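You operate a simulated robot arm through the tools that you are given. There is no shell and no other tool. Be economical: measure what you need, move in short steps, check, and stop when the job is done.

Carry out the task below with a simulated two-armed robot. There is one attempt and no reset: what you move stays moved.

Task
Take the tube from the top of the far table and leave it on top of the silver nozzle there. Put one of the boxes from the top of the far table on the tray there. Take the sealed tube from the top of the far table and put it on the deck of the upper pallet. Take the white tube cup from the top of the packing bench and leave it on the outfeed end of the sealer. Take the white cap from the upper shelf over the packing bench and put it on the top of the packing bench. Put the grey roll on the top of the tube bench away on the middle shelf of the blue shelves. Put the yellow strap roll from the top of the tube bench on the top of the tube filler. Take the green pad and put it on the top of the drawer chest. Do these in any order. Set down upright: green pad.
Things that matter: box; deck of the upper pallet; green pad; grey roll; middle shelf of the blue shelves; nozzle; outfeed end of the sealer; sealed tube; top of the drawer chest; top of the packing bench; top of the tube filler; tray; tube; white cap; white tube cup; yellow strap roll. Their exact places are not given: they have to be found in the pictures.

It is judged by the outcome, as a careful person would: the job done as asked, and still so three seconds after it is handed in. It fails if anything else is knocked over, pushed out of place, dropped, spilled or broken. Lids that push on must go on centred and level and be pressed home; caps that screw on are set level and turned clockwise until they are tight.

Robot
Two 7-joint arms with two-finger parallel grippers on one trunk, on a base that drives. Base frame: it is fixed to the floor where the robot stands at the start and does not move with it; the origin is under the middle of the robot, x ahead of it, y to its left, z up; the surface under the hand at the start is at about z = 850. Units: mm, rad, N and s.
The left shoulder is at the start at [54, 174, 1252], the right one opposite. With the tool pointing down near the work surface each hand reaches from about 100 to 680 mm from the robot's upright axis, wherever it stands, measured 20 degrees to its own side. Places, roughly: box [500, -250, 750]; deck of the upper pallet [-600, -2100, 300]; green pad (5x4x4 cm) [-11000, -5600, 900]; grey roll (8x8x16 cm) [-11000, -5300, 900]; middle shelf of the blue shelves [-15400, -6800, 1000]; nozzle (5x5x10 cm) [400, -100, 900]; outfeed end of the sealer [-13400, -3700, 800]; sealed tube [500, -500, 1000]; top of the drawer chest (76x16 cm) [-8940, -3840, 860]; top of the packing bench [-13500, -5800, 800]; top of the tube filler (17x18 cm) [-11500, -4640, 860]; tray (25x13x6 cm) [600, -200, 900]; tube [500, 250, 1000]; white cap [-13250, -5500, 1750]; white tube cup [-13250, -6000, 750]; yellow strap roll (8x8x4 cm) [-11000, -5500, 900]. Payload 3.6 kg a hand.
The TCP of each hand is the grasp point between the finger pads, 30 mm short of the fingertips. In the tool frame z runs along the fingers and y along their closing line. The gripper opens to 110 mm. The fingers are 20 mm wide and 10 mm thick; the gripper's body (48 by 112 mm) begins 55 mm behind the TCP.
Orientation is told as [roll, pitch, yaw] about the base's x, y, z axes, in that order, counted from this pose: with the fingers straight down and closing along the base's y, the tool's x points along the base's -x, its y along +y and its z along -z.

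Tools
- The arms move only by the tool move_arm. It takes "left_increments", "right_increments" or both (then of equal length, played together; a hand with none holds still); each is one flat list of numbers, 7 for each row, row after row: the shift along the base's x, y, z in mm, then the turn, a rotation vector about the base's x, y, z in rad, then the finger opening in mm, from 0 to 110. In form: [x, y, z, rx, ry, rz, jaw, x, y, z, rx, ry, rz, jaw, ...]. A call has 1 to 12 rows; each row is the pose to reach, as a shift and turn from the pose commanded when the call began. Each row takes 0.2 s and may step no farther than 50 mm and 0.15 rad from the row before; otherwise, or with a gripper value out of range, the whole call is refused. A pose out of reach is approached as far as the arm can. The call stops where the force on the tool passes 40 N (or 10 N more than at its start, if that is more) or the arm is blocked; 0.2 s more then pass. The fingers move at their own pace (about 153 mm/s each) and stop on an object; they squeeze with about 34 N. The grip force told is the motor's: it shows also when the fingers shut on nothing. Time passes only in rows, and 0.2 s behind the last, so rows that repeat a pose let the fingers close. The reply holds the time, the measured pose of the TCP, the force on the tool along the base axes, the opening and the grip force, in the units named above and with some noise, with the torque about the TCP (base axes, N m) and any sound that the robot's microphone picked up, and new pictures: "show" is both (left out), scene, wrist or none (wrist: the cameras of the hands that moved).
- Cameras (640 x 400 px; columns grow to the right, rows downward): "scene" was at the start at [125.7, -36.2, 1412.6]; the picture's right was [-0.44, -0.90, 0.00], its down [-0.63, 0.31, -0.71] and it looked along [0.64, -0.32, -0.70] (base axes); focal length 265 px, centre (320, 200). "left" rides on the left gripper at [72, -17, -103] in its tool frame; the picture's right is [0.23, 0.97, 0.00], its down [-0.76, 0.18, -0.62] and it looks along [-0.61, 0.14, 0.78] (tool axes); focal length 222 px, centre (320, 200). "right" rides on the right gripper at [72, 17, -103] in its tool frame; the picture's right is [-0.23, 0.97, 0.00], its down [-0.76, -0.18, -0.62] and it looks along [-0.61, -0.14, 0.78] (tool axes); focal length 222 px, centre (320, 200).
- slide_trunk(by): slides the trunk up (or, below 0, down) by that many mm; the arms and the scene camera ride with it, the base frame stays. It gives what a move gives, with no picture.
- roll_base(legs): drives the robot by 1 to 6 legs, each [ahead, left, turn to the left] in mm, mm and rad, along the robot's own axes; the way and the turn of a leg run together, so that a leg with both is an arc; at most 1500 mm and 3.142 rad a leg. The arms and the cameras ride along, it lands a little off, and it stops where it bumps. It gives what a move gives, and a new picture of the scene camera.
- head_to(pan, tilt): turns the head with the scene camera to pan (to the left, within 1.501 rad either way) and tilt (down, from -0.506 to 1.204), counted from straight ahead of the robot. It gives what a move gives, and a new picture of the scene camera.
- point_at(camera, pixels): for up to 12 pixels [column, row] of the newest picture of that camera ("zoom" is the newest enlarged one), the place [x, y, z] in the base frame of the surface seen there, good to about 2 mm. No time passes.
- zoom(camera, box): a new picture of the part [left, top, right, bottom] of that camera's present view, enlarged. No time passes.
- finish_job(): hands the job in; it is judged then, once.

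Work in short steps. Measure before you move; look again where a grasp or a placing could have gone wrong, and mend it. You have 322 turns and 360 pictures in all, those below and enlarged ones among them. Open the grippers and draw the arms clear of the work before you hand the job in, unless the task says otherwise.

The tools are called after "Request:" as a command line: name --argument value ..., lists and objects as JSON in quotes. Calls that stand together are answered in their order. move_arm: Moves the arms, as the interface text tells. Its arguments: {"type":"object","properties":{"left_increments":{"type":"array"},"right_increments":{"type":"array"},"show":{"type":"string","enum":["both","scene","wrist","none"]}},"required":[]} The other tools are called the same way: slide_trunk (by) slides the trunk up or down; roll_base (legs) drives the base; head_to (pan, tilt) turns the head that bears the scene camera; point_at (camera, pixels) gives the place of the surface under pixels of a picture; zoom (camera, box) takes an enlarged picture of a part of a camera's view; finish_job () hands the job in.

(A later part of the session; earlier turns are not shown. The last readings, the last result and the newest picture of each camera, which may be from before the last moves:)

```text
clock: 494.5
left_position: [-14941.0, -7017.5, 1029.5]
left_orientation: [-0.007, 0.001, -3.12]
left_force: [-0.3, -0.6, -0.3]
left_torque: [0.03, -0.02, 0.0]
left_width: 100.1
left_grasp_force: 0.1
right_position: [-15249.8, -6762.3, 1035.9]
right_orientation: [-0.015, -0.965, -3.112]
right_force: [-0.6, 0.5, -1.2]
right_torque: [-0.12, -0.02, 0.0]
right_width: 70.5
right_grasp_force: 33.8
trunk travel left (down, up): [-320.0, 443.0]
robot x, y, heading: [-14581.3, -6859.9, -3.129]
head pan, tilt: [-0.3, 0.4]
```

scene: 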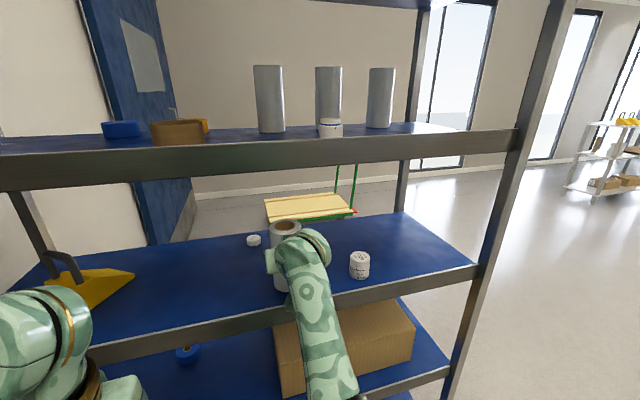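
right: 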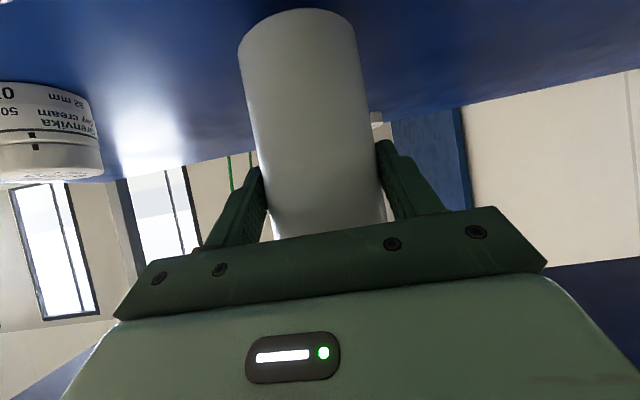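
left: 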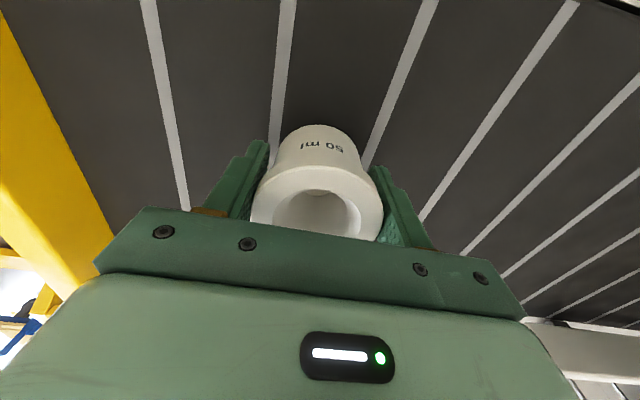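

Contact starting (load 4.3→1.2 N). One more mm.

Request:
slide_trunk --by -1.5

Request:
zoom --camera "scene" --box '[230, 190, 380, 320]'

```text
clock: 495.0
left_position: [-14938.6, -7016.4, 1029.3]
left_orientation: [-0.007, 0.002, -3.124]
left_force: [-0.2, 0.2, -0.4]
left_torque: [0.02, 0.01, -0.06]
left_width: 99.7
left_grasp_force: 0.0
right_position: [-15250.5, -6761.0, 1033.6]
right_orientation: [-0.015, -0.969, -3.114]
right_force: [-4.0, 1.1, 10.0]
right_torque: [-0.28, 0.23, -0.07]
right_width: 70.3
right_grasp_force: 33.8
trunk travel left (down, up): [-319.0, 444.0]
robot x, y, heading: [-14585.4, -6862.9, -3.127]
head pan, tilt: [-0.3, 0.4]
```

```text
3.08 times, centred on (305, 255) of scene
```

zoom: 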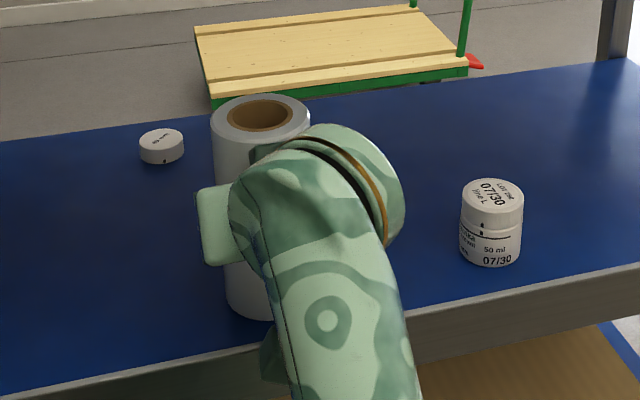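

Seated (10 N). Open the fingers and back the base straight out.

Request:
move_arm --right_increments '[0, 0, 0, 0, 0, 0, 85, 0, 0, 0, 0, 0, 0, 110, 0, 0, 0, 0, 0, 0, 110]' --show "wrist"

```text
clock: 495.8
left_position: [-14940.7, -7017.5, 1028.2]
left_orientation: [-0.008, 0.002, -3.12]
left_force: [0.0, -0.7, -0.3]
left_torque: [-0.02, 0.02, 0.02]
left_width: 99.9
left_grasp_force: 0.1
right_position: [-15250.9, -6762.7, 1033.5]
right_orientation: [-0.015, -0.963, -3.112]
right_force: [-0.2, 0.1, -0.7]
right_torque: [0.01, -0.02, 0.0]
right_width: 109.9
right_grasp_force: 0.0
trunk travel left (down, up): [-319.0, 444.0]
robot x, y, heading: [-14586.1, -6859.4, -3.132]
head pan, tilt: [-0.3, 0.4]
```

right: 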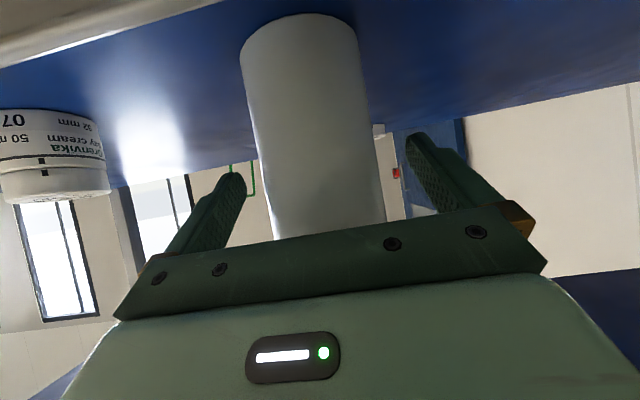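

Request:
roll_base --legs '[[-120, 0, 0], [-200, 0, 0]]'

Request:
zoom --camera "scene" --box '[180, 130, 420, 300]'

```text
clock: 498.2
left_position: [-14618.4, -7013.5, 1027.6]
left_orientation: [-0.008, 0.001, -3.121]
left_force: [-0.4, 0.3, 0.3]
left_torque: [-0.01, 0.02, 0.05]
left_width: 99.9
left_grasp_force: 0.1
right_position: [-14927.5, -6757.1, 1032.9]
right_orientation: [-0.018, -0.963, -3.113]
right_force: [0.1, 0.1, -0.3]
right_torque: [0.02, 0.0, -0.02]
right_width: 109.8
right_grasp_force: 0.0
trunk travel left (down, up): [-319.0, 444.0]
robot x, y, heading: [-14262.9, -6859.3, -3.128]
head pan, tilt: [-0.3, 0.4]
```

scene: 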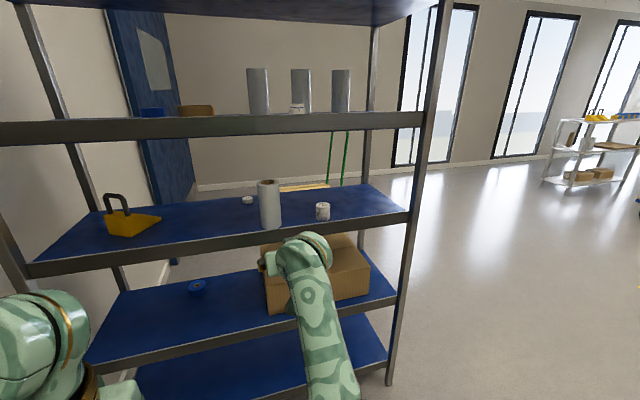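

```text
2.35 times, centred on (300, 215) of scene
```

zoom: 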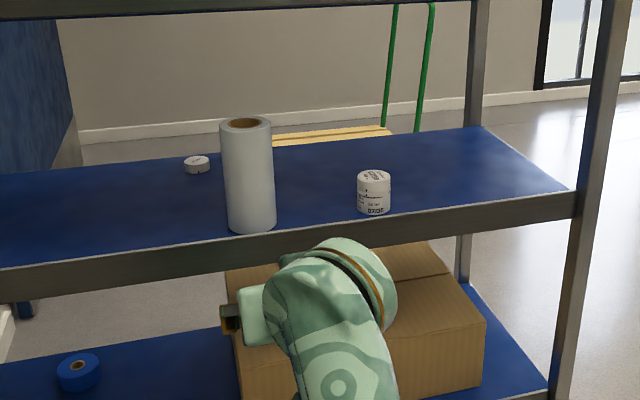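

Roll stands on the middle shelf. Now untilt the right hand in free space.

Request:
move_arm --right_increments '[0, 0, 10, 0, -0.14, 0, 60, 0, 0, 20, 0, -0.28, 0, 60, 0, 0, 30, 0, -0.42, 0, 60, 0, 10, 40, 0, -0.56, 0, 60, 0, 20, 50, 0, -0.7, 0, 60, 0, 30, 60, 0, -0.84, 0, 60, 0, 40, 60, 0, -0.96, 0, 60]' --show "scene"

```text
clock: 499.9
left_position: [-14619.0, -7010.8, 1028.5]
left_orientation: [-0.007, 0.002, -3.121]
left_force: [0.2, 0.4, -0.6]
left_torque: [-0.02, 0.0, 0.02]
left_width: 99.6
left_grasp_force: 0.0
right_position: [-14921.8, -6690.5, 1088.1]
right_orientation: [0.009, -0.002, -3.129]
right_force: [-0.6, 1.0, -0.2]
right_torque: [-0.06, 0.0, -0.01]
right_width: 60.0
right_grasp_force: 0.0
right hand out of reach, approached as far as the arm can: row 7
trunk travel left (down, up): [-319.0, 444.0]
robot x, y, heading: [-14263.1, -6857.4, -3.126]
head pan, tilt: [-0.3, 0.4]
```

scene: 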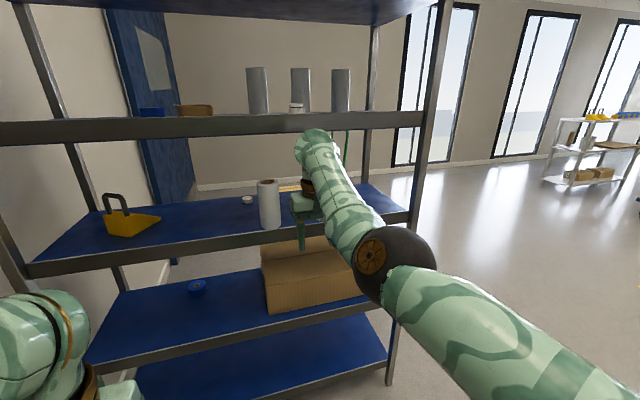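

Retract the right hand toward the robot.

Request:
move_arm --right_increments '[45, 0, 0, 0, 0, 0, 60, 90, 0, 0, 0, 0, 0, 60, 135, 0, 0, 0, 0, 0, 60, 180, 0, 0, 0, 0, 0, 60, 225, 0, 0, 0, 0, 0, 60, 270, 0, 0, 0, 0, 0, 60, 310, 0, 0, 0, 0, 0, 60]' --show "none"

Request:
roll_base --legs '[[0, 0, -1.585], [1250, 0, 0], [1250, 0, 0], [1250, 0, 0], [0, 0, -1.57]]'

Request:
head_to --pan -0.2 --tilt 0.4

```text
clock: 501.4
left_position: [-14620.0, -7012.7, 1028.6]
left_orientation: [-0.007, 0.002, -3.122]
left_force: [-0.3, -0.8, 0.6]
left_torque: [0.02, 0.01, 0.02]
left_width: 100.3
left_grasp_force: 0.1
right_position: [-14857.7, -6637.2, 1034.6]
right_orientation: [0.008, -0.001, -3.125]
right_force: [-0.2, -0.3, 0.4]
right_torque: [-0.02, 0.01, -0.04]
right_width: 60.0
right_grasp_force: 0.0
right hand out of reach, approached as far as the arm can: row 1, 2, 3, 4, 5, 6, 7
trunk travel left (down, up): [-319.0, 444.0]
robot x, y, heading: [-14262.5, -6856.4, -3.13]
head pan, tilt: [-0.3, 0.4]
```

```text
clock: 522.9
left_position: [-14649.3, -2835.4, 1029.3]
left_orientation: [-0.008, 0.002, 1.649]
left_force: [-0.3, -0.3, -0.1]
left_torque: [0.02, 0.04, -0.01]
left_width: 100.2
left_grasp_force: 0.2
right_position: [-14292.3, -2571.0, 1036.9]
right_orientation: [0.006, -0.004, 1.654]
right_force: [-0.3, 0.0, 1.1]
right_torque: [-0.02, -0.01, 0.0]
right_width: 60.2
right_grasp_force: 0.0
trunk travel left (down, up): [-319.0, 444.0]
robot x, y, heading: [-14472.7, -3177.8, 1.651]
head pan, tilt: [-0.3, 0.4]
stopped in leg 4: the robot was blocked; the commanded pose is now the measured one
```

scene: 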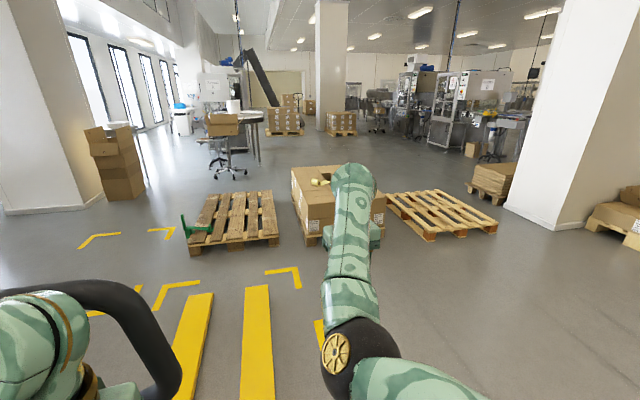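

```text
clock: 523.6
left_position: [-14650.1, -2835.7, 1029.1]
left_orientation: [-0.008, 0.003, 1.652]
left_force: [-0.6, -1.4, 0.1]
left_torque: [-0.02, 0.0, 0.06]
left_width: 100.2
left_grasp_force: 0.0
right_position: [-14291.0, -2570.3, 1037.3]
right_orientation: [0.008, -0.005, 1.653]
right_force: [0.9, 0.3, -0.4]
right_torque: [-0.04, 0.04, 0.02]
right_width: 60.1
right_grasp_force: 0.1
trunk travel left (down, up): [-319.0, 444.0]
robot x, y, heading: [-14467.9, -3179.9, 1.647]
head pan, tilt: [-0.201, 0.4]
```

scene: 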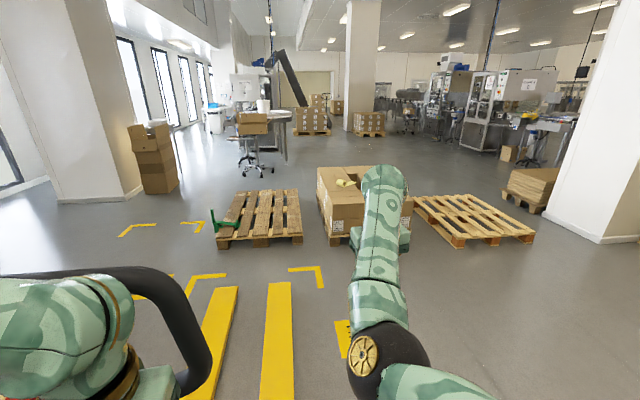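

I drifted and touched the yellow truck. Back off, then shift right (east) past the sealer end.

Request:
roll_base --legs '[[-150, 0, 0], [0, -380, -0.08]]'

Request:
head_to --pan 1.0 --tilt 0.5

```text
clock: 527.0
left_position: [-14226.5, -2953.7, 1027.4]
left_orientation: [-0.007, 0.004, 1.572]
left_force: [-0.6, -0.3, -0.4]
left_torque: [-0.01, 0.05, -0.01]
left_width: 100.1
left_grasp_force: 0.0
right_position: [-13848.8, -2718.6, 1035.2]
right_orientation: [0.008, -0.003, 1.574]
right_force: [-0.6, 0.1, 0.1]
right_torque: [-0.03, 0.01, 0.01]
right_width: 60.2
right_grasp_force: 0.0
trunk travel left (down, up): [-319.0, 444.0]
robot x, y, heading: [-14077.9, -3308.1, 1.566]
head pan, tilt: [-0.201, 0.4]
```

scene: 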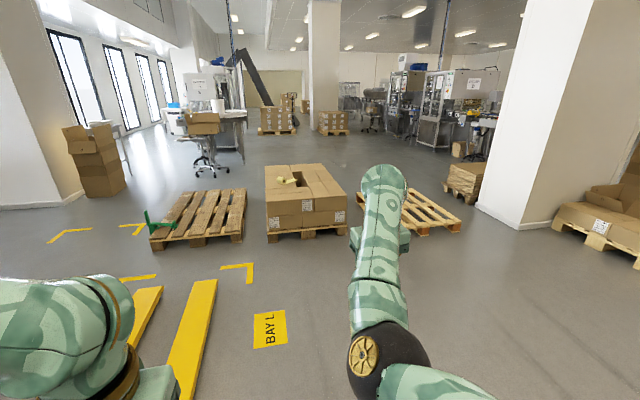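

```text
clock: 528.4
left_position: [-14227.6, -2953.6, 1027.3]
left_orientation: [-0.008, 0.005, 1.571]
left_force: [0.9, 0.5, 0.2]
left_torque: [-0.01, 0.0, 0.0]
left_width: 99.7
left_grasp_force: 0.0
right_position: [-13850.2, -2719.7, 1033.6]
right_orientation: [0.007, 0.0, 1.573]
right_force: [0.9, -0.2, -0.3]
right_torque: [0.0, 0.02, 0.02]
right_width: 60.3
right_grasp_force: 0.2
trunk travel left (down, up): [-319.0, 444.0]
robot x, y, heading: [-14081.5, -3311.0, 1.572]
head pan, tilt: [1.0, 0.499]
```

scene: 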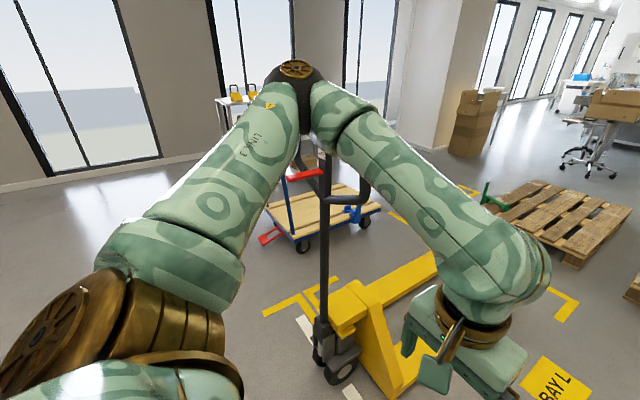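

Check whether the yellow truck moved.

Request:
point_at --camera "scene" --pixels '[[325, 350], [345, 370], [325, 200], [345, 195], [370, 300], [400, 290], [385, 370], [430, 260], [300, 330]]'

Request:
zoom --camera "scene" --box '[250, 140, 450, 400]'

```text
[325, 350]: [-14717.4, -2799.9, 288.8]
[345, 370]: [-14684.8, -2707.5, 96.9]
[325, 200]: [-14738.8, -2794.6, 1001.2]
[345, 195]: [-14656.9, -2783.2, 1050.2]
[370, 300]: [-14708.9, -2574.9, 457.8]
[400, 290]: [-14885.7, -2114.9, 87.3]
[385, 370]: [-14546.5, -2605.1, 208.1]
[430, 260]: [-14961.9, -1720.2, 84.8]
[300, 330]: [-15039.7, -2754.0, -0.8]
```

```text
1.54 times, centred on (350, 270) of scene
```

zoom: 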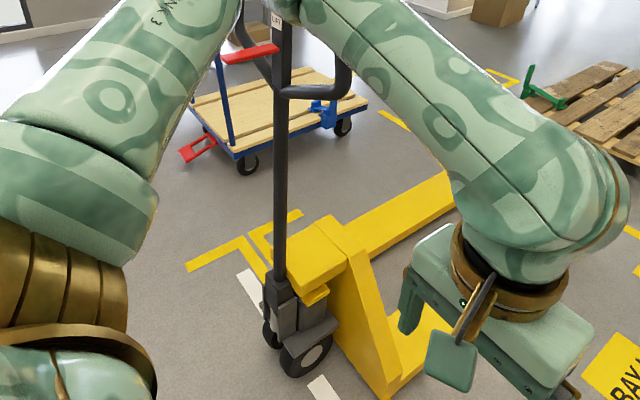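

The truck is in place. Continue: ahead 170, then diagonal right-ahead, then turn right to face +x.

Request:
roll_base --legs '[[170, 0, 0], [230, -250, 0], [0, 0, -1.57], [1250, 0, 0]]'

```text
clock: 541.3
left_position: [-12245.8, -2740.3, 1027.3]
left_orientation: [-0.007, 0.003, 0.019]
left_force: [-0.1, 0.8, -0.8]
left_torque: [-0.01, -0.02, -0.01]
left_width: 100.0
left_grasp_force: 0.1
right_position: [-12005.1, -3115.9, 1035.3]
right_orientation: [0.009, -0.002, 0.02]
right_force: [0.2, -0.3, 1.3]
right_torque: [0.01, -0.01, -0.05]
right_width: 60.0
right_grasp_force: 0.1
trunk travel left (down, up): [-319.0, 444.0]
robot x, y, heading: [-12601.5, -2900.1, 0.014]
head pan, tilt: [1.0, 0.499]
```

scene: 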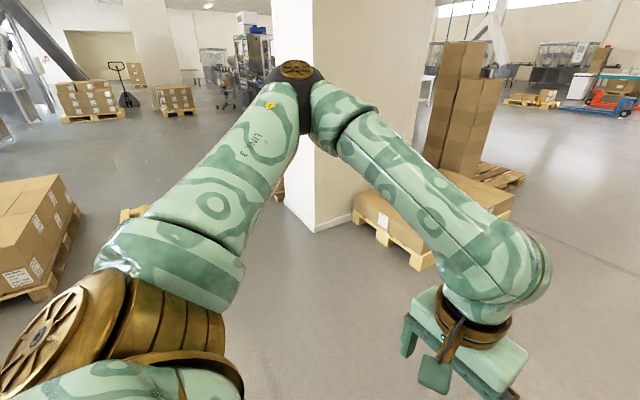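

Drive to the bench front: turn right, go south, turn right to face the bench at (−12350,−5400).

Request:
roll_base --legs '[[0, 0, -1.585], [1250, 250, 0], [1270, 0, 0], [0, 0, -1.57]]'

Request:
slide_trunk --by 390

Request:
head_to --pan 0.0 --tilt 0.2

```text
clock: 561.4
left_position: [-12705.5, -5553.4, 1028.2]
left_orientation: [-0.008, 0.004, 3.117]
left_force: [1.1, -0.2, 0.3]
left_torque: [-0.02, 0.01, -0.01]
left_width: 99.9
left_grasp_force: 0.1
right_position: [-12931.3, -5169.0, 1034.4]
right_orientation: [0.007, -0.001, 3.121]
right_force: [-0.4, -0.1, -0.5]
right_torque: [-0.03, 0.01, 0.01]
right_width: 59.7
right_grasp_force: 0.0
trunk travel left (down, up): [-319.0, 444.0]
robot x, y, heading: [-12340.7, -5410.2, 3.115]
head pan, tilt: [1.0, 0.499]
```

scene: 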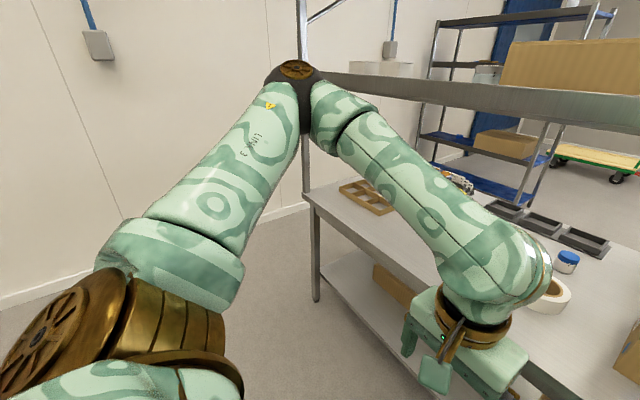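

```text
clock: 565.1
left_position: [-12705.8, -5553.6, 1418.3]
left_orientation: [-0.008, 0.004, 3.119]
left_force: [-0.4, 0.5, -0.9]
left_torque: [-0.02, 0.01, 0.0]
left_width: 99.9
left_grasp_force: 0.0
right_position: [-12931.3, -5169.7, 1424.8]
right_orientation: [0.008, -0.002, 3.123]
right_force: [-0.5, -0.4, 0.6]
right_torque: [-0.02, -0.01, -0.02]
right_width: 60.0
right_grasp_force: 0.1
trunk travel left (down, up): [-709.0, 54.0]
robot x, y, heading: [-12349.0, -5409.5, 3.117]
head pan, tilt: [1.0, 0.499]
```

```text
clock: 566.4
left_position: [-12705.8, -5553.5, 1417.2]
left_orientation: [-0.007, 0.005, 3.12]
left_force: [-0.9, 0.4, -0.6]
left_torque: [-0.01, 0.01, 0.03]
left_width: 99.9
left_grasp_force: 0.0
right_position: [-12931.6, -5169.3, 1425.0]
right_orientation: [0.006, -0.001, 3.122]
right_force: [0.9, -0.6, 0.5]
right_torque: [0.01, -0.01, -0.01]
right_width: 60.0
right_grasp_force: 0.0
trunk travel left (down, up): [-709.0, 54.0]
robot x, y, heading: [-12345.8, -5410.4, 3.115]
head pan, tilt: [0.0, 0.201]
```

scene: 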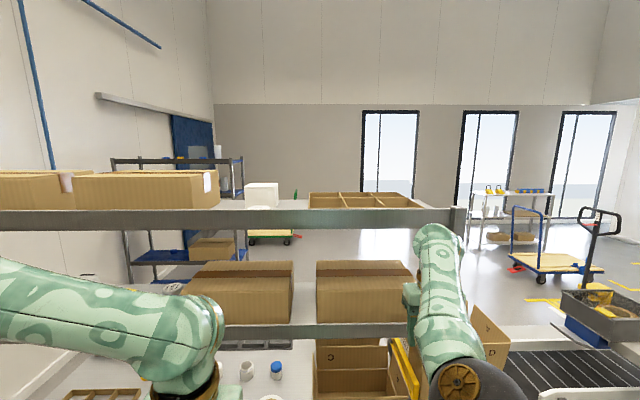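

Zoom on the upper shelf.

Request:
zoom --camera "scene" --box '[200, 160, 460, 240]'

Request:
point_at --camera "scene" --pixels '[[262, 195], [296, 195], [365, 203], [300, 220], [300, 203], [190, 190], [340, 208], [420, 206]]'

Request:
slide_trunk --by 50

```text
2.46 times, centred on (330, 200) of scene
```

zoom: 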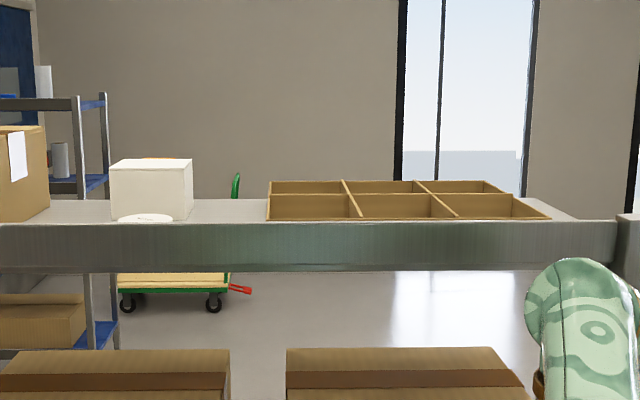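

```text
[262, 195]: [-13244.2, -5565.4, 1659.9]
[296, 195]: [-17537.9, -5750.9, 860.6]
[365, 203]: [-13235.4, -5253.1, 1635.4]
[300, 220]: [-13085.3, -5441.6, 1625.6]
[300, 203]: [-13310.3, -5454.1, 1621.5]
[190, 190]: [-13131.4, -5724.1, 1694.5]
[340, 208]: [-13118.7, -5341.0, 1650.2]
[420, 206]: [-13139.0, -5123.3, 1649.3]
```

```text
clock: 567.3
left_position: [-12705.4, -5552.5, 1466.8]
left_orientation: [-0.008, 0.004, 3.12]
left_force: [-0.5, -0.5, -0.7]
left_torque: [-0.02, 0.0, -0.03]
left_width: 100.2
left_grasp_force: 0.0
right_position: [-12932.6, -5169.7, 1474.2]
right_orientation: [0.007, -0.001, 3.122]
right_force: [0.2, 0.4, 0.7]
right_torque: [-0.02, 0.0, -0.01]
right_width: 60.2
right_grasp_force: 0.0
trunk travel left (down, up): [-759.0, 4.0]
robot x, y, heading: [-12346.0, -5412.3, 3.115]
head pan, tilt: [0.0, 0.201]
```

A flat white disc is in front of the white box. View with the raised trunk.

Request:
head_to --pan 0.15 --tilt 0.35

Request:
zoom --camera "scene" --box '[240, 120, 400, 220]'

```text
clock: 568.0
left_position: [-12705.8, -5554.0, 1467.5]
left_orientation: [-0.007, 0.002, 3.12]
left_force: [-0.1, 0.1, -0.5]
left_torque: [0.01, -0.01, 0.02]
left_width: 100.0
left_grasp_force: 0.1
right_position: [-12932.3, -5168.7, 1474.9]
right_orientation: [0.007, -0.001, 3.123]
right_force: [0.4, -0.5, 0.5]
right_torque: [-0.02, -0.01, 0.02]
right_width: 60.0
right_grasp_force: 0.0
trunk travel left (down, up): [-759.0, 4.0]
robot x, y, heading: [-12343.4, -5413.8, 3.115]
head pan, tilt: [0.15, 0.351]
```

scene: 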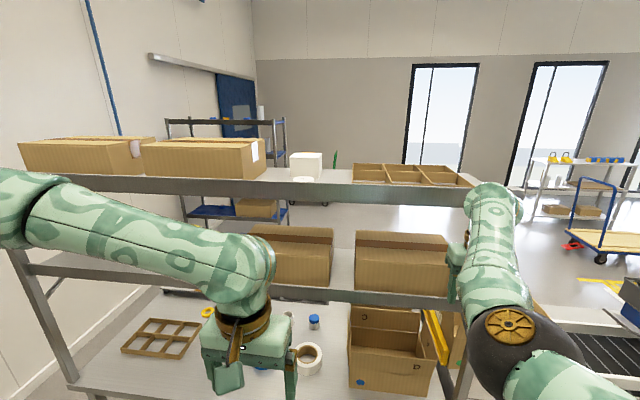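

```text
4.00 times, centred on (320, 170) of scene
```

zoom: 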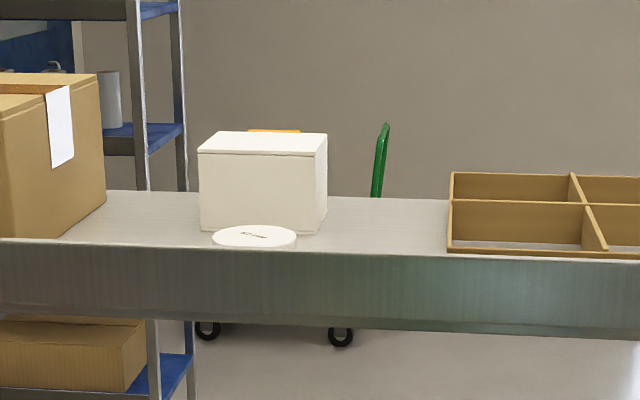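

Request:
point_at --camera "zoom" --pixels '[[254, 236], [215, 240], [293, 240], [254, 228], [250, 245], [350, 245], [350, 215], [215, 195], [320, 220], [350, 252], [350, 300], [100, 225]]'

```text
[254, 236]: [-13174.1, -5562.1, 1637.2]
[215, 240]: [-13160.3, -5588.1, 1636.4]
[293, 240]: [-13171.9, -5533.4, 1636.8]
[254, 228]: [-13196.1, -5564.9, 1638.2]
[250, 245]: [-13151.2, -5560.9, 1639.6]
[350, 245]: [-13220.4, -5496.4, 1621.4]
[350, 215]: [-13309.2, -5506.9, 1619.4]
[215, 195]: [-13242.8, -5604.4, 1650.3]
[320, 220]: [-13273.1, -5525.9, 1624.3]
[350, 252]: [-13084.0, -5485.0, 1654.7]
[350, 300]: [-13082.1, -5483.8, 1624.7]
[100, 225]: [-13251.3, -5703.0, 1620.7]
```

Cap centre ≈(−13174,−5561), top 1637, lip top ≈1655. First un-fold the right arm, whose elbow is in front; move the right hand out to the right.

Request:
move_arm --right_increments '[20, 40, -20, 0, 0, 0, 60, 40, 80, -40, 0, 0, 0, 60, 60, 120, -60, 0, 0, 0, 60, 80, 160, -80, 0, 0, 0, 60, 100, 200, -100, 0, 0, 0, 60]' --show "scene"

```text
clock: 569.2
left_position: [-12706.2, -5551.2, 1467.9]
left_orientation: [-0.005, 0.003, 3.118]
left_force: [0.2, 0.0, -0.2]
left_torque: [-0.03, 0.02, 0.0]
left_width: 99.9
left_grasp_force: 0.1
right_position: [-12831.9, -4967.7, 1375.1]
right_orientation: [0.008, -0.006, 3.121]
right_force: [-0.3, -0.1, 0.1]
right_torque: [-0.04, 0.03, 0.03]
right_width: 59.9
right_grasp_force: 0.0
trunk travel left (down, up): [-759.0, 4.0]
robot x, y, heading: [-12343.3, -5409.9, 3.12]
head pan, tilt: [0.15, 0.351]
```

scene: 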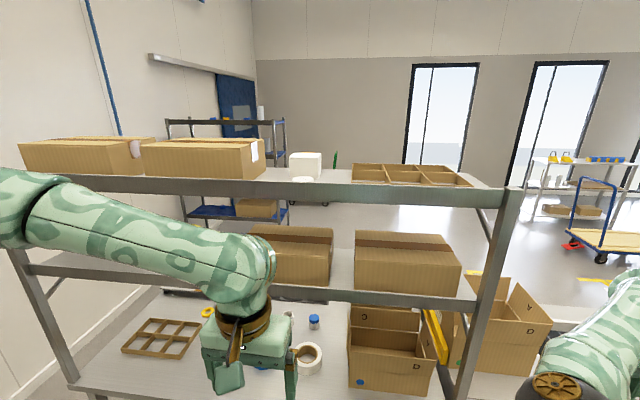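

Continue pulling the right hand back.

Request:
move_arm --right_increments '[40, 20, -30, 0, 0, 0, 60, 80, 40, -60, 0, 0, 0, 60, 120, 40, -90, 0, 0, 0, 60, 160, 30, -100, 0, 0, 0, 60, 200, 0, -100, 0, 0, 0, 60]' --show "scene"

```text
refused: row 1 steps farther than a row can; nothing moved
```

Request:
move_arm --right_increments '[30, 15, -25, 0, 0, 0, 60, 60, 30, -50, 0, 0, 0, 60, 90, 40, -75, 0, 0, 0, 60, 120, 40, -100, 0, 0, 0, 60, 160, 30, -100, 0, 0, 0, 60, 200, 10, -100, 0, 0, 0, 60]' --show "scene"

```text
clock: 570.6
left_position: [-12704.4, -5552.9, 1469.1]
left_orientation: [-0.009, 0.004, 3.12]
left_force: [0.4, -0.3, -0.9]
left_torque: [0.03, -0.01, -0.05]
left_width: 100.3
left_grasp_force: 0.1
right_position: [-12631.6, -4959.7, 1272.4]
right_orientation: [0.009, -0.004, 3.12]
right_force: [0.1, 0.4, -0.1]
right_torque: [0.04, -0.01, -0.01]
right_width: 59.7
right_grasp_force: 0.1
trunk travel left (down, up): [-759.0, 4.0]
robot x, y, heading: [-12346.5, -5412.4, 3.12]
head pan, tilt: [0.15, 0.351]
```

scene: 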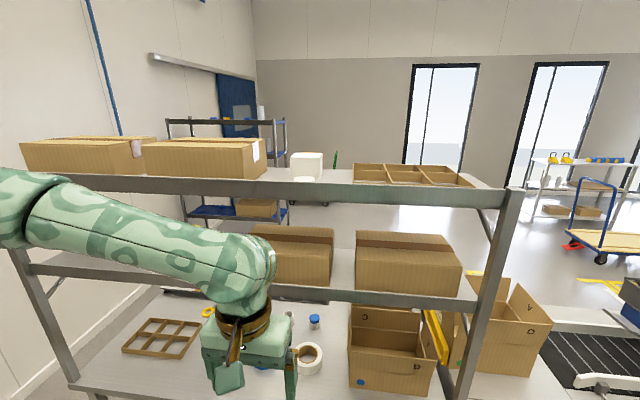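

Right arm is out of the way. Raise the left hand to z≈1725, then advance the base.

Request:
move_arm --left_increments '[0, 0, 45, 0, 0, 0, 100, 0, 0, 90, 0, 0, 0, 100, 0, 0, 135, 0, 0, 0, 100, 0, 0, 180, 0, 0, 0, 100, 0, 0, 225, 0, 0, 0, 100, 0, 0, 258, 0, 0, 0, 100]' --show "none"

Request:
roll_base --legs '[[280, 0, 0.02]]'

```text
clock: 572.0
left_position: [-12705.2, -5555.8, 1660.6]
left_orientation: [-0.007, 0.003, 3.118]
left_force: [0.2, 0.4, -0.3]
left_torque: [0.01, -0.03, 0.0]
left_width: 100.1
left_grasp_force: 0.1
left hand out of reach, approached as far as the arm can: row 5, 6
right_position: [-12633.0, -4959.8, 1273.7]
right_orientation: [0.007, -0.002, 3.123]
right_force: [-0.2, 0.1, 0.2]
right_torque: [0.0, -0.03, 0.01]
right_width: 59.8
right_grasp_force: 0.0
trunk travel left (down, up): [-759.0, 4.0]
robot x, y, heading: [-12349.1, -5410.7, 3.117]
head pan, tilt: [0.15, 0.351]
```

```text
clock: 574.0
left_position: [-12974.6, -5556.5, 1661.6]
left_orientation: [-0.006, 0.002, 3.136]
left_force: [-0.1, -0.3, 0.7]
left_torque: [0.02, 0.0, 0.0]
left_width: 100.2
left_grasp_force: 0.0
right_position: [-12914.2, -4959.9, 1274.6]
right_orientation: [0.007, -0.004, 3.137]
right_force: [0.4, 0.3, -1.0]
right_torque: [0.0, 0.01, 0.01]
right_width: 59.8
right_grasp_force: 0.1
trunk travel left (down, up): [-759.0, 4.0]
robot x, y, heading: [-12618.6, -5406.7, 3.133]
head pan, tilt: [0.15, 0.351]
```

scene: 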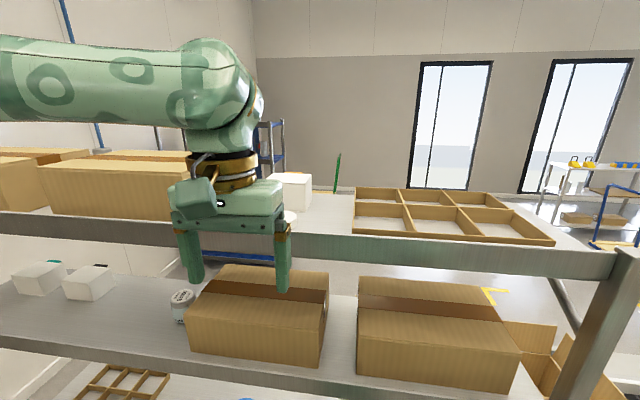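

The straight-up reach stopped at 1660. Try with more forward extension.

Request:
move_arm --left_increments '[-25, 0, 15, 0, 0, 0, 100, -50, 0, 30, 0, 0, 0, 100, -60, 0, 50, 0, 0, 0, 100]' --show "none"

```text
clock: 574.8
left_position: [-12993.0, -5557.2, 1669.8]
left_orientation: [-0.007, 0.003, 3.136]
left_force: [-0.2, 0.0, 0.2]
left_torque: [-0.01, 0.01, 0.02]
left_width: 99.9
left_grasp_force: 0.0
left hand out of reach, approached as far as the arm can: row 1, 2, 3
right_position: [-12914.2, -4959.6, 1274.2]
right_orientation: [0.007, -0.002, 3.139]
right_force: [0.0, 0.2, -0.3]
right_torque: [0.0, 0.02, -0.04]
right_width: 59.9
right_grasp_force: 0.1
trunk travel left (down, up): [-759.0, 4.0]
robot x, y, heading: [-12616.0, -5405.3, 3.133]
head pan, tilt: [0.15, 0.351]
```

Limited. Tilt the hand forward (≈0.7 rad) and try higher.

Request:
move_arm --left_increments '[0, 0, 0, 0, 0.14, 0, 100, 0, 0, 10, 0, 0.28, 0, 100, 0, 0, 20, 0, 0.42, 0, 100, 0, 0, 35, 0, 0.56, 0, 100, 0, 0, 50, 0, 0.7, 0, 100, 0, 0, 70, 0, 0.7, 0, 100]' --show "scene"

```text
clock: 576.1
left_position: [-12992.5, -5558.0, 1741.8]
left_orientation: [-0.001, -0.699, 3.135]
left_force: [-0.5, -0.6, 0.2]
left_torque: [-0.02, -0.02, 0.03]
left_width: 100.0
left_grasp_force: 0.2
right_position: [-12916.2, -4958.5, 1273.3]
right_orientation: [0.007, -0.001, 3.138]
right_force: [0.5, 0.1, -0.1]
right_torque: [-0.01, 0.02, 0.0]
right_width: 60.0
right_grasp_force: 0.1
trunk travel left (down, up): [-759.0, 4.0]
robot x, y, heading: [-12621.8, -5404.5, 3.136]
head pan, tilt: [0.15, 0.351]
```

scene: 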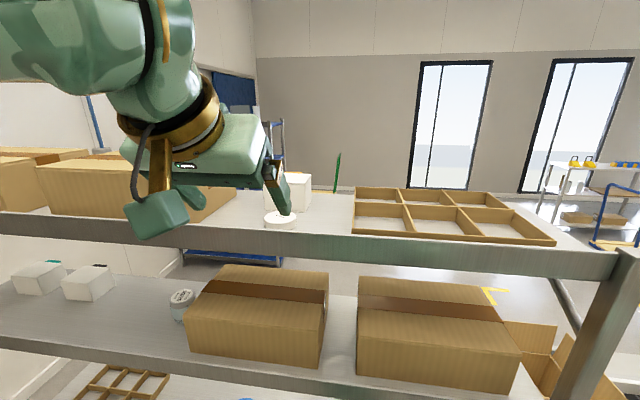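

Tilt works. Reduce to 0.5 rad, and move over the lip to a point above the cap.

Request:
move_arm --left_increments '[-10, 0, -10, 0, -0.1, 0, 85, -20, -2, -20, 0, -0.2, 0, 85, -60, -3, -25, 0, -0.2, 0, 85, -100, -3, -25, 0, -0.2, 0, 85, -140, -3, -28, 0, -0.2, 0, 85, -169, -3, -30, 0, -0.2, 0, 85, -169, -3, -30, 0, -0.2, 0, 85]' --show "both"

```text
clock: 577.8
left_position: [-13161.9, -5560.2, 1712.1]
left_orientation: [-0.003, -0.497, 3.136]
left_force: [0.2, -0.9, -0.2]
left_torque: [0.01, -0.01, 0.0]
left_width: 85.1
left_grasp_force: 0.0
right_position: [-12914.6, -4959.8, 1273.6]
right_orientation: [0.007, -0.003, 3.139]
right_force: [0.4, 0.1, 0.1]
right_torque: [-0.02, 0.02, -0.03]
right_width: 60.2
right_grasp_force: 0.0
trunk travel left (down, up): [-759.0, 4.0]
robot x, y, heading: [-12622.9, -5406.0, 3.135]
head pan, tilt: [0.15, 0.351]
```

scene: 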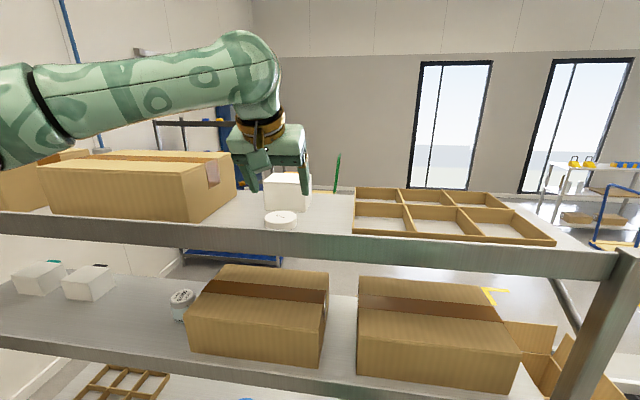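
left: 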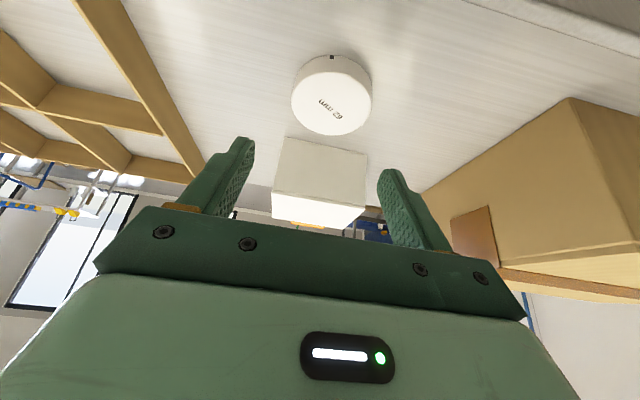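

Measure the cap with the wrist camera.

Request:
point_at --camera "left" --pixels '[[294, 100], [370, 100], [331, 68], [331, 130], [331, 100], [320, 150]]'

Request:
point_at --camera "scene" --pixels '[[281, 216], [267, 218], [295, 218], [281, 226], [281, 211], [288, 178]]'

```text
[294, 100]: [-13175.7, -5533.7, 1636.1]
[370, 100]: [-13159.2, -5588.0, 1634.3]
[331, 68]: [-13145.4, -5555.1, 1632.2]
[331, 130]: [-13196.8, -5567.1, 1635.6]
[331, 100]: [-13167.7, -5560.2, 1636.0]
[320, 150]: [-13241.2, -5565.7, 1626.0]
```

```text
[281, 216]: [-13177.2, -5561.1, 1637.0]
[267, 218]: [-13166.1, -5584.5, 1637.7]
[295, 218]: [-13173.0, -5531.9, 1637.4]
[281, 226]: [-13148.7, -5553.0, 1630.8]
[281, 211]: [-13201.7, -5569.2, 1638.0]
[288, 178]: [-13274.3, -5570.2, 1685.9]
```

Cap centre (−13172,−5560.5). Lower to z≈1656 and close gently.

Request:
move_arm --left_increments '[1, 0, -25, 0, 0, 0, 85, 1, 0, -45, 0, 0, 0, 85, 1, 0, -55, 0, 0, 0, 85, 1, 0, -55, 0, 0, 0, 85]' --show "wrist"

Request:
zoom --camera "scene" --box '[220, 160, 340, 250]'

```text
clock: 578.8
left_position: [-13163.0, -5560.1, 1658.5]
left_orientation: [-0.004, -0.498, 3.134]
left_force: [-0.1, 0.5, 0.3]
left_torque: [-0.01, 0.01, 0.01]
left_width: 84.9
left_grasp_force: 0.0
right_position: [-12916.2, -4958.5, 1273.0]
right_orientation: [0.006, -0.002, 3.137]
right_force: [-0.4, -0.2, -0.5]
right_torque: [0.0, 0.02, 0.0]
right_width: 60.0
right_grasp_force: 0.1
trunk travel left (down, up): [-759.0, 4.0]
robot x, y, heading: [-12619.9, -5405.3, 3.135]
head pan, tilt: [0.15, 0.351]
```

left: 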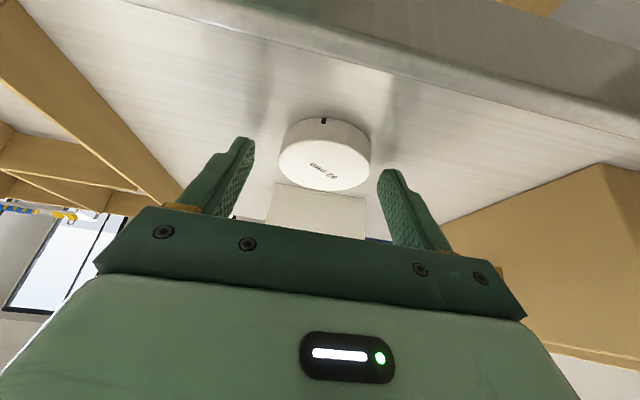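

```text
4.44 times, centred on (280, 205) of scene
```

zoom: 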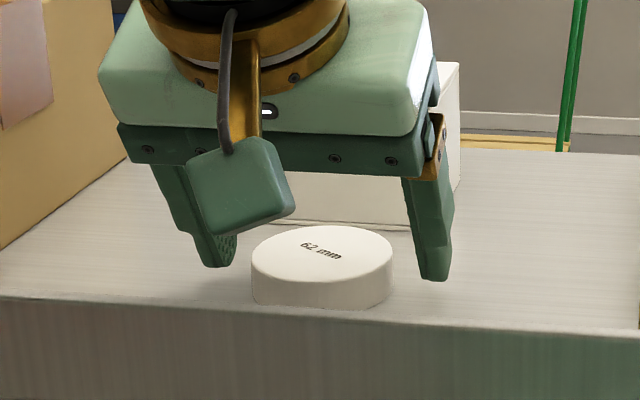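

Lower 3 mm more and close.

Request:
move_arm --left_increments '[1, 0, -2, 0, 0, 0, 85, 1, 0, -3.5, 0, 0, 0, 70, 1, 0, -3.5, 0, 0, 0, 40, 1, 0, -3.5, 0, 0, 0, 20, 1, 0, -3.5, 0, 0, 0, 20]' --show "wrist"

Request:
zoom --camera "scene" --box '[220, 160, 340, 250]'

```text
clock: 580.0
left_position: [-13160.2, -5559.3, 1652.9]
left_orientation: [-0.004, -0.496, 3.134]
left_force: [0.1, -0.4, 0.1]
left_torque: [0.0, -0.01, -0.02]
left_width: 59.5
left_grasp_force: 34.1
right_position: [-12914.5, -4960.0, 1273.0]
right_orientation: [0.008, -0.002, 3.138]
right_force: [0.2, -0.5, -0.7]
right_torque: [-0.01, 0.0, -0.01]
right_width: 60.0
right_grasp_force: 0.0
trunk travel left (down, up): [-759.0, 4.0]
robot x, y, heading: [-12615.9, -5404.9, 3.134]
head pan, tilt: [0.15, 0.351]
```

left: 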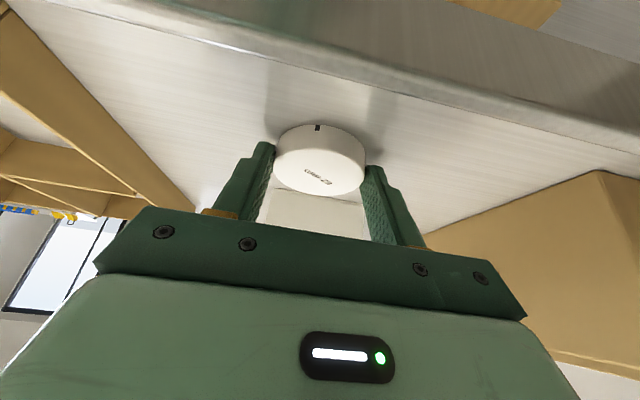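

```text
4.44 times, centred on (280, 205) of scene
```

zoom: 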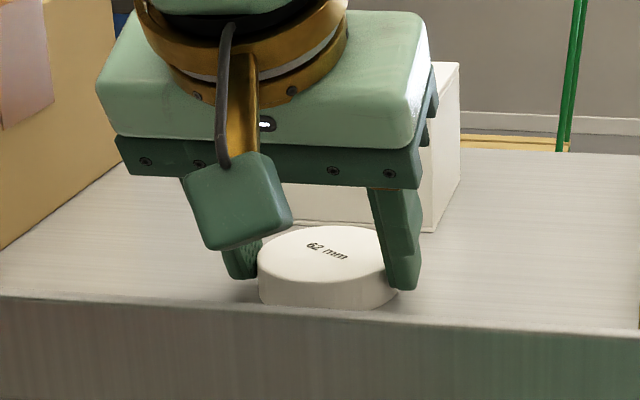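

Cap gripped. Lift 60 mm and retract over the lip.

Request:
move_arm --left_increments '[0, 0, 20, 0, 0, 0, 20, 0, 0, 45, 0, 0, 0, 20, 0, 0, 60, 0, 0, 0, 20, 40, 0, 62, 0, 0, 0, 20, 80, 0, 62, 0, 0, 0, 20, 120, 0, 62, 0, 0, 0, 20, 155, 0, 62, 0, 0, 0, 20]' --show "both"

```text
clock: 581.5
left_position: [-13004.7, -5561.2, 1715.2]
left_orientation: [-0.004, -0.498, 3.135]
left_force: [0.0, -0.3, 0.0]
left_torque: [-0.06, -0.01, 0.0]
left_width: 59.4
left_grasp_force: 34.6
right_position: [-12913.0, -4958.5, 1273.7]
right_orientation: [0.009, -0.003, 3.138]
right_force: [0.6, -0.6, 0.3]
right_torque: [-0.03, 0.02, 0.01]
right_width: 60.3
right_grasp_force: 0.1
trunk travel left (down, up): [-759.0, 4.0]
robot x, y, heading: [-12618.9, -5406.3, 3.131]
head pan, tilt: [0.15, 0.351]
```

scene: 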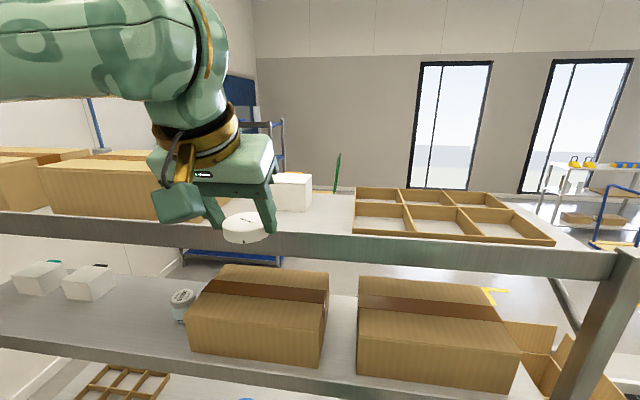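
left: 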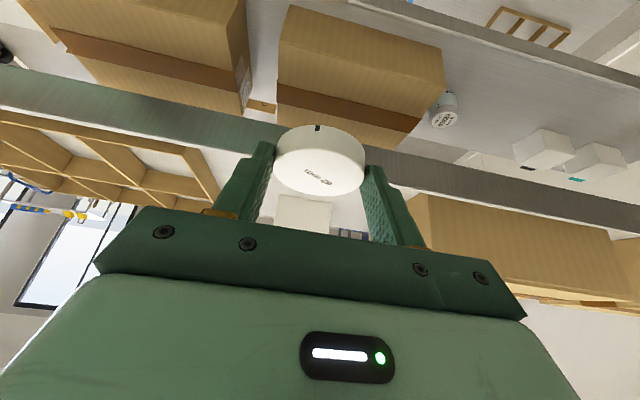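

Back off, shift left to y≈−5735, and lower the trunk 600 mm.

Request:
roll_base --legs '[[-300, 0, 0], [0, 330, 0]]'

Request:
slide_trunk --by -400

Request:
slide_trunk --by -150

Request:
head_to --pan 0.2 --tilt 0.6

```text
clock: 585.4
left_position: [-12711.5, -5893.0, 1713.9]
left_orientation: [-0.002, -0.495, 3.132]
left_force: [0.3, 0.5, 0.0]
left_torque: [0.01, -0.01, 0.02]
left_width: 59.6
left_grasp_force: 34.6
right_position: [-12620.0, -5291.3, 1272.6]
right_orientation: [0.009, -0.003, 3.136]
right_force: [-0.5, 0.4, -0.5]
right_torque: [0.0, -0.03, -0.01]
right_width: 59.9
right_grasp_force: 0.0
trunk travel left (down, up): [-759.0, 4.0]
robot x, y, heading: [-12326.2, -5739.6, 3.131]
head pan, tilt: [0.15, 0.351]
```

scene: 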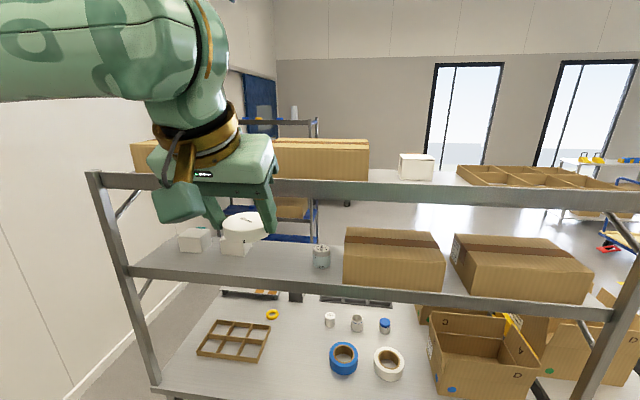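

```text
clock: 589.2
left_position: [-12712.1, -5894.5, 1314.5]
left_orientation: [-0.003, -0.498, 3.135]
left_force: [0.1, 0.7, -1.3]
left_torque: [-0.01, -0.02, 0.02]
left_width: 59.4
left_grasp_force: 34.0
right_position: [-12619.7, -5294.5, 873.5]
right_orientation: [0.006, -0.004, 3.137]
right_force: [-0.3, 0.4, -0.9]
right_torque: [-0.01, 0.0, -0.01]
right_width: 59.9
right_grasp_force: 0.0
trunk travel left (down, up): [-359.0, 404.0]
robot x, y, heading: [-12324.9, -5744.1, 3.135]
head pan, tilt: [0.15, 0.351]
```

```text
clock: 591.0
left_position: [-12711.3, -5895.3, 1165.4]
left_orientation: [-0.003, -0.497, 3.133]
left_force: [0.5, 0.5, 0.6]
left_torque: [-0.02, 0.01, 0.03]
left_width: 59.3
left_grasp_force: 33.8
right_position: [-12619.6, -5294.5, 723.7]
right_orientation: [0.008, -0.004, 3.136]
right_force: [0.5, -1.0, 0.0]
right_torque: [0.04, 0.0, -0.03]
right_width: 60.0
right_grasp_force: 0.1
trunk travel left (down, up): [-209.0, 554.0]
robot x, y, heading: [-12325.4, -5746.4, 3.134]
head pan, tilt: [0.15, 0.351]
```

```text
clock: 591.7
left_position: [-12711.0, -5895.8, 1164.6]
left_orientation: [-0.003, -0.494, 3.133]
left_force: [0.5, 0.6, -0.1]
left_torque: [-0.02, -0.03, -0.01]
left_width: 59.5
left_grasp_force: 34.0
right_position: [-12620.9, -5293.6, 723.0]
right_orientation: [0.006, -0.002, 3.136]
right_force: [-0.1, -0.2, 0.0]
right_torque: [0.03, 0.0, 0.03]
right_width: 60.1
right_grasp_force: 0.1
trunk travel left (down, up): [-209.0, 554.0]
robot x, y, heading: [-12325.7, -5744.0, 3.134]
head pan, tilt: [0.201, 0.6]
```

scene: 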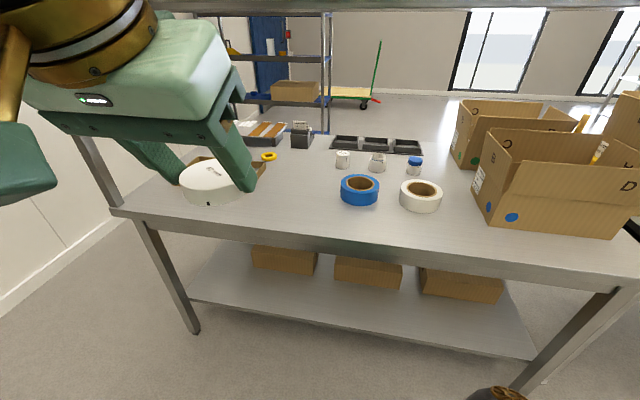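

Extend the hand forward 155 and lower to z≈950 in front of the bench.

Request:
move_arm --left_increments '[-30, 0, -35, 0, 0, 0, 20, -60, 0, -70, 0, 0, 0, 20, -90, 0, -105, 0, 0, 0, 20, -120, 0, -140, 0, 0, 0, 20, -150, 0, -175, 0, 0, 0, 20, -155, 0, -215, 0, 0, 0, 20]' --show "scene"

```text
clock: 593.1
left_position: [-12867.3, -5895.4, 950.0]
left_orientation: [-0.005, -0.496, 3.134]
left_force: [-1.0, 0.4, 0.1]
left_torque: [0.0, 0.01, -0.02]
left_width: 59.3
left_grasp_force: 33.8
right_position: [-12620.1, -5293.7, 723.5]
right_orientation: [0.007, -0.004, 3.138]
right_force: [-0.2, 0.4, 0.3]
right_torque: [-0.02, -0.02, 0.0]
right_width: 60.0
right_grasp_force: 0.1
trunk travel left (down, up): [-209.0, 554.0]
robot x, y, heading: [-12326.6, -5740.5, 3.132]
head pan, tilt: [0.201, 0.6]
```

scene: 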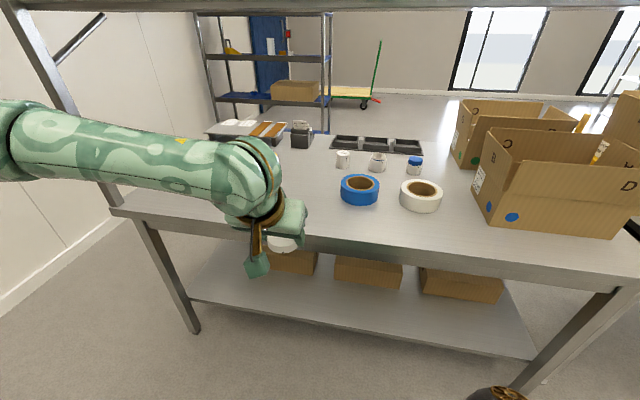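

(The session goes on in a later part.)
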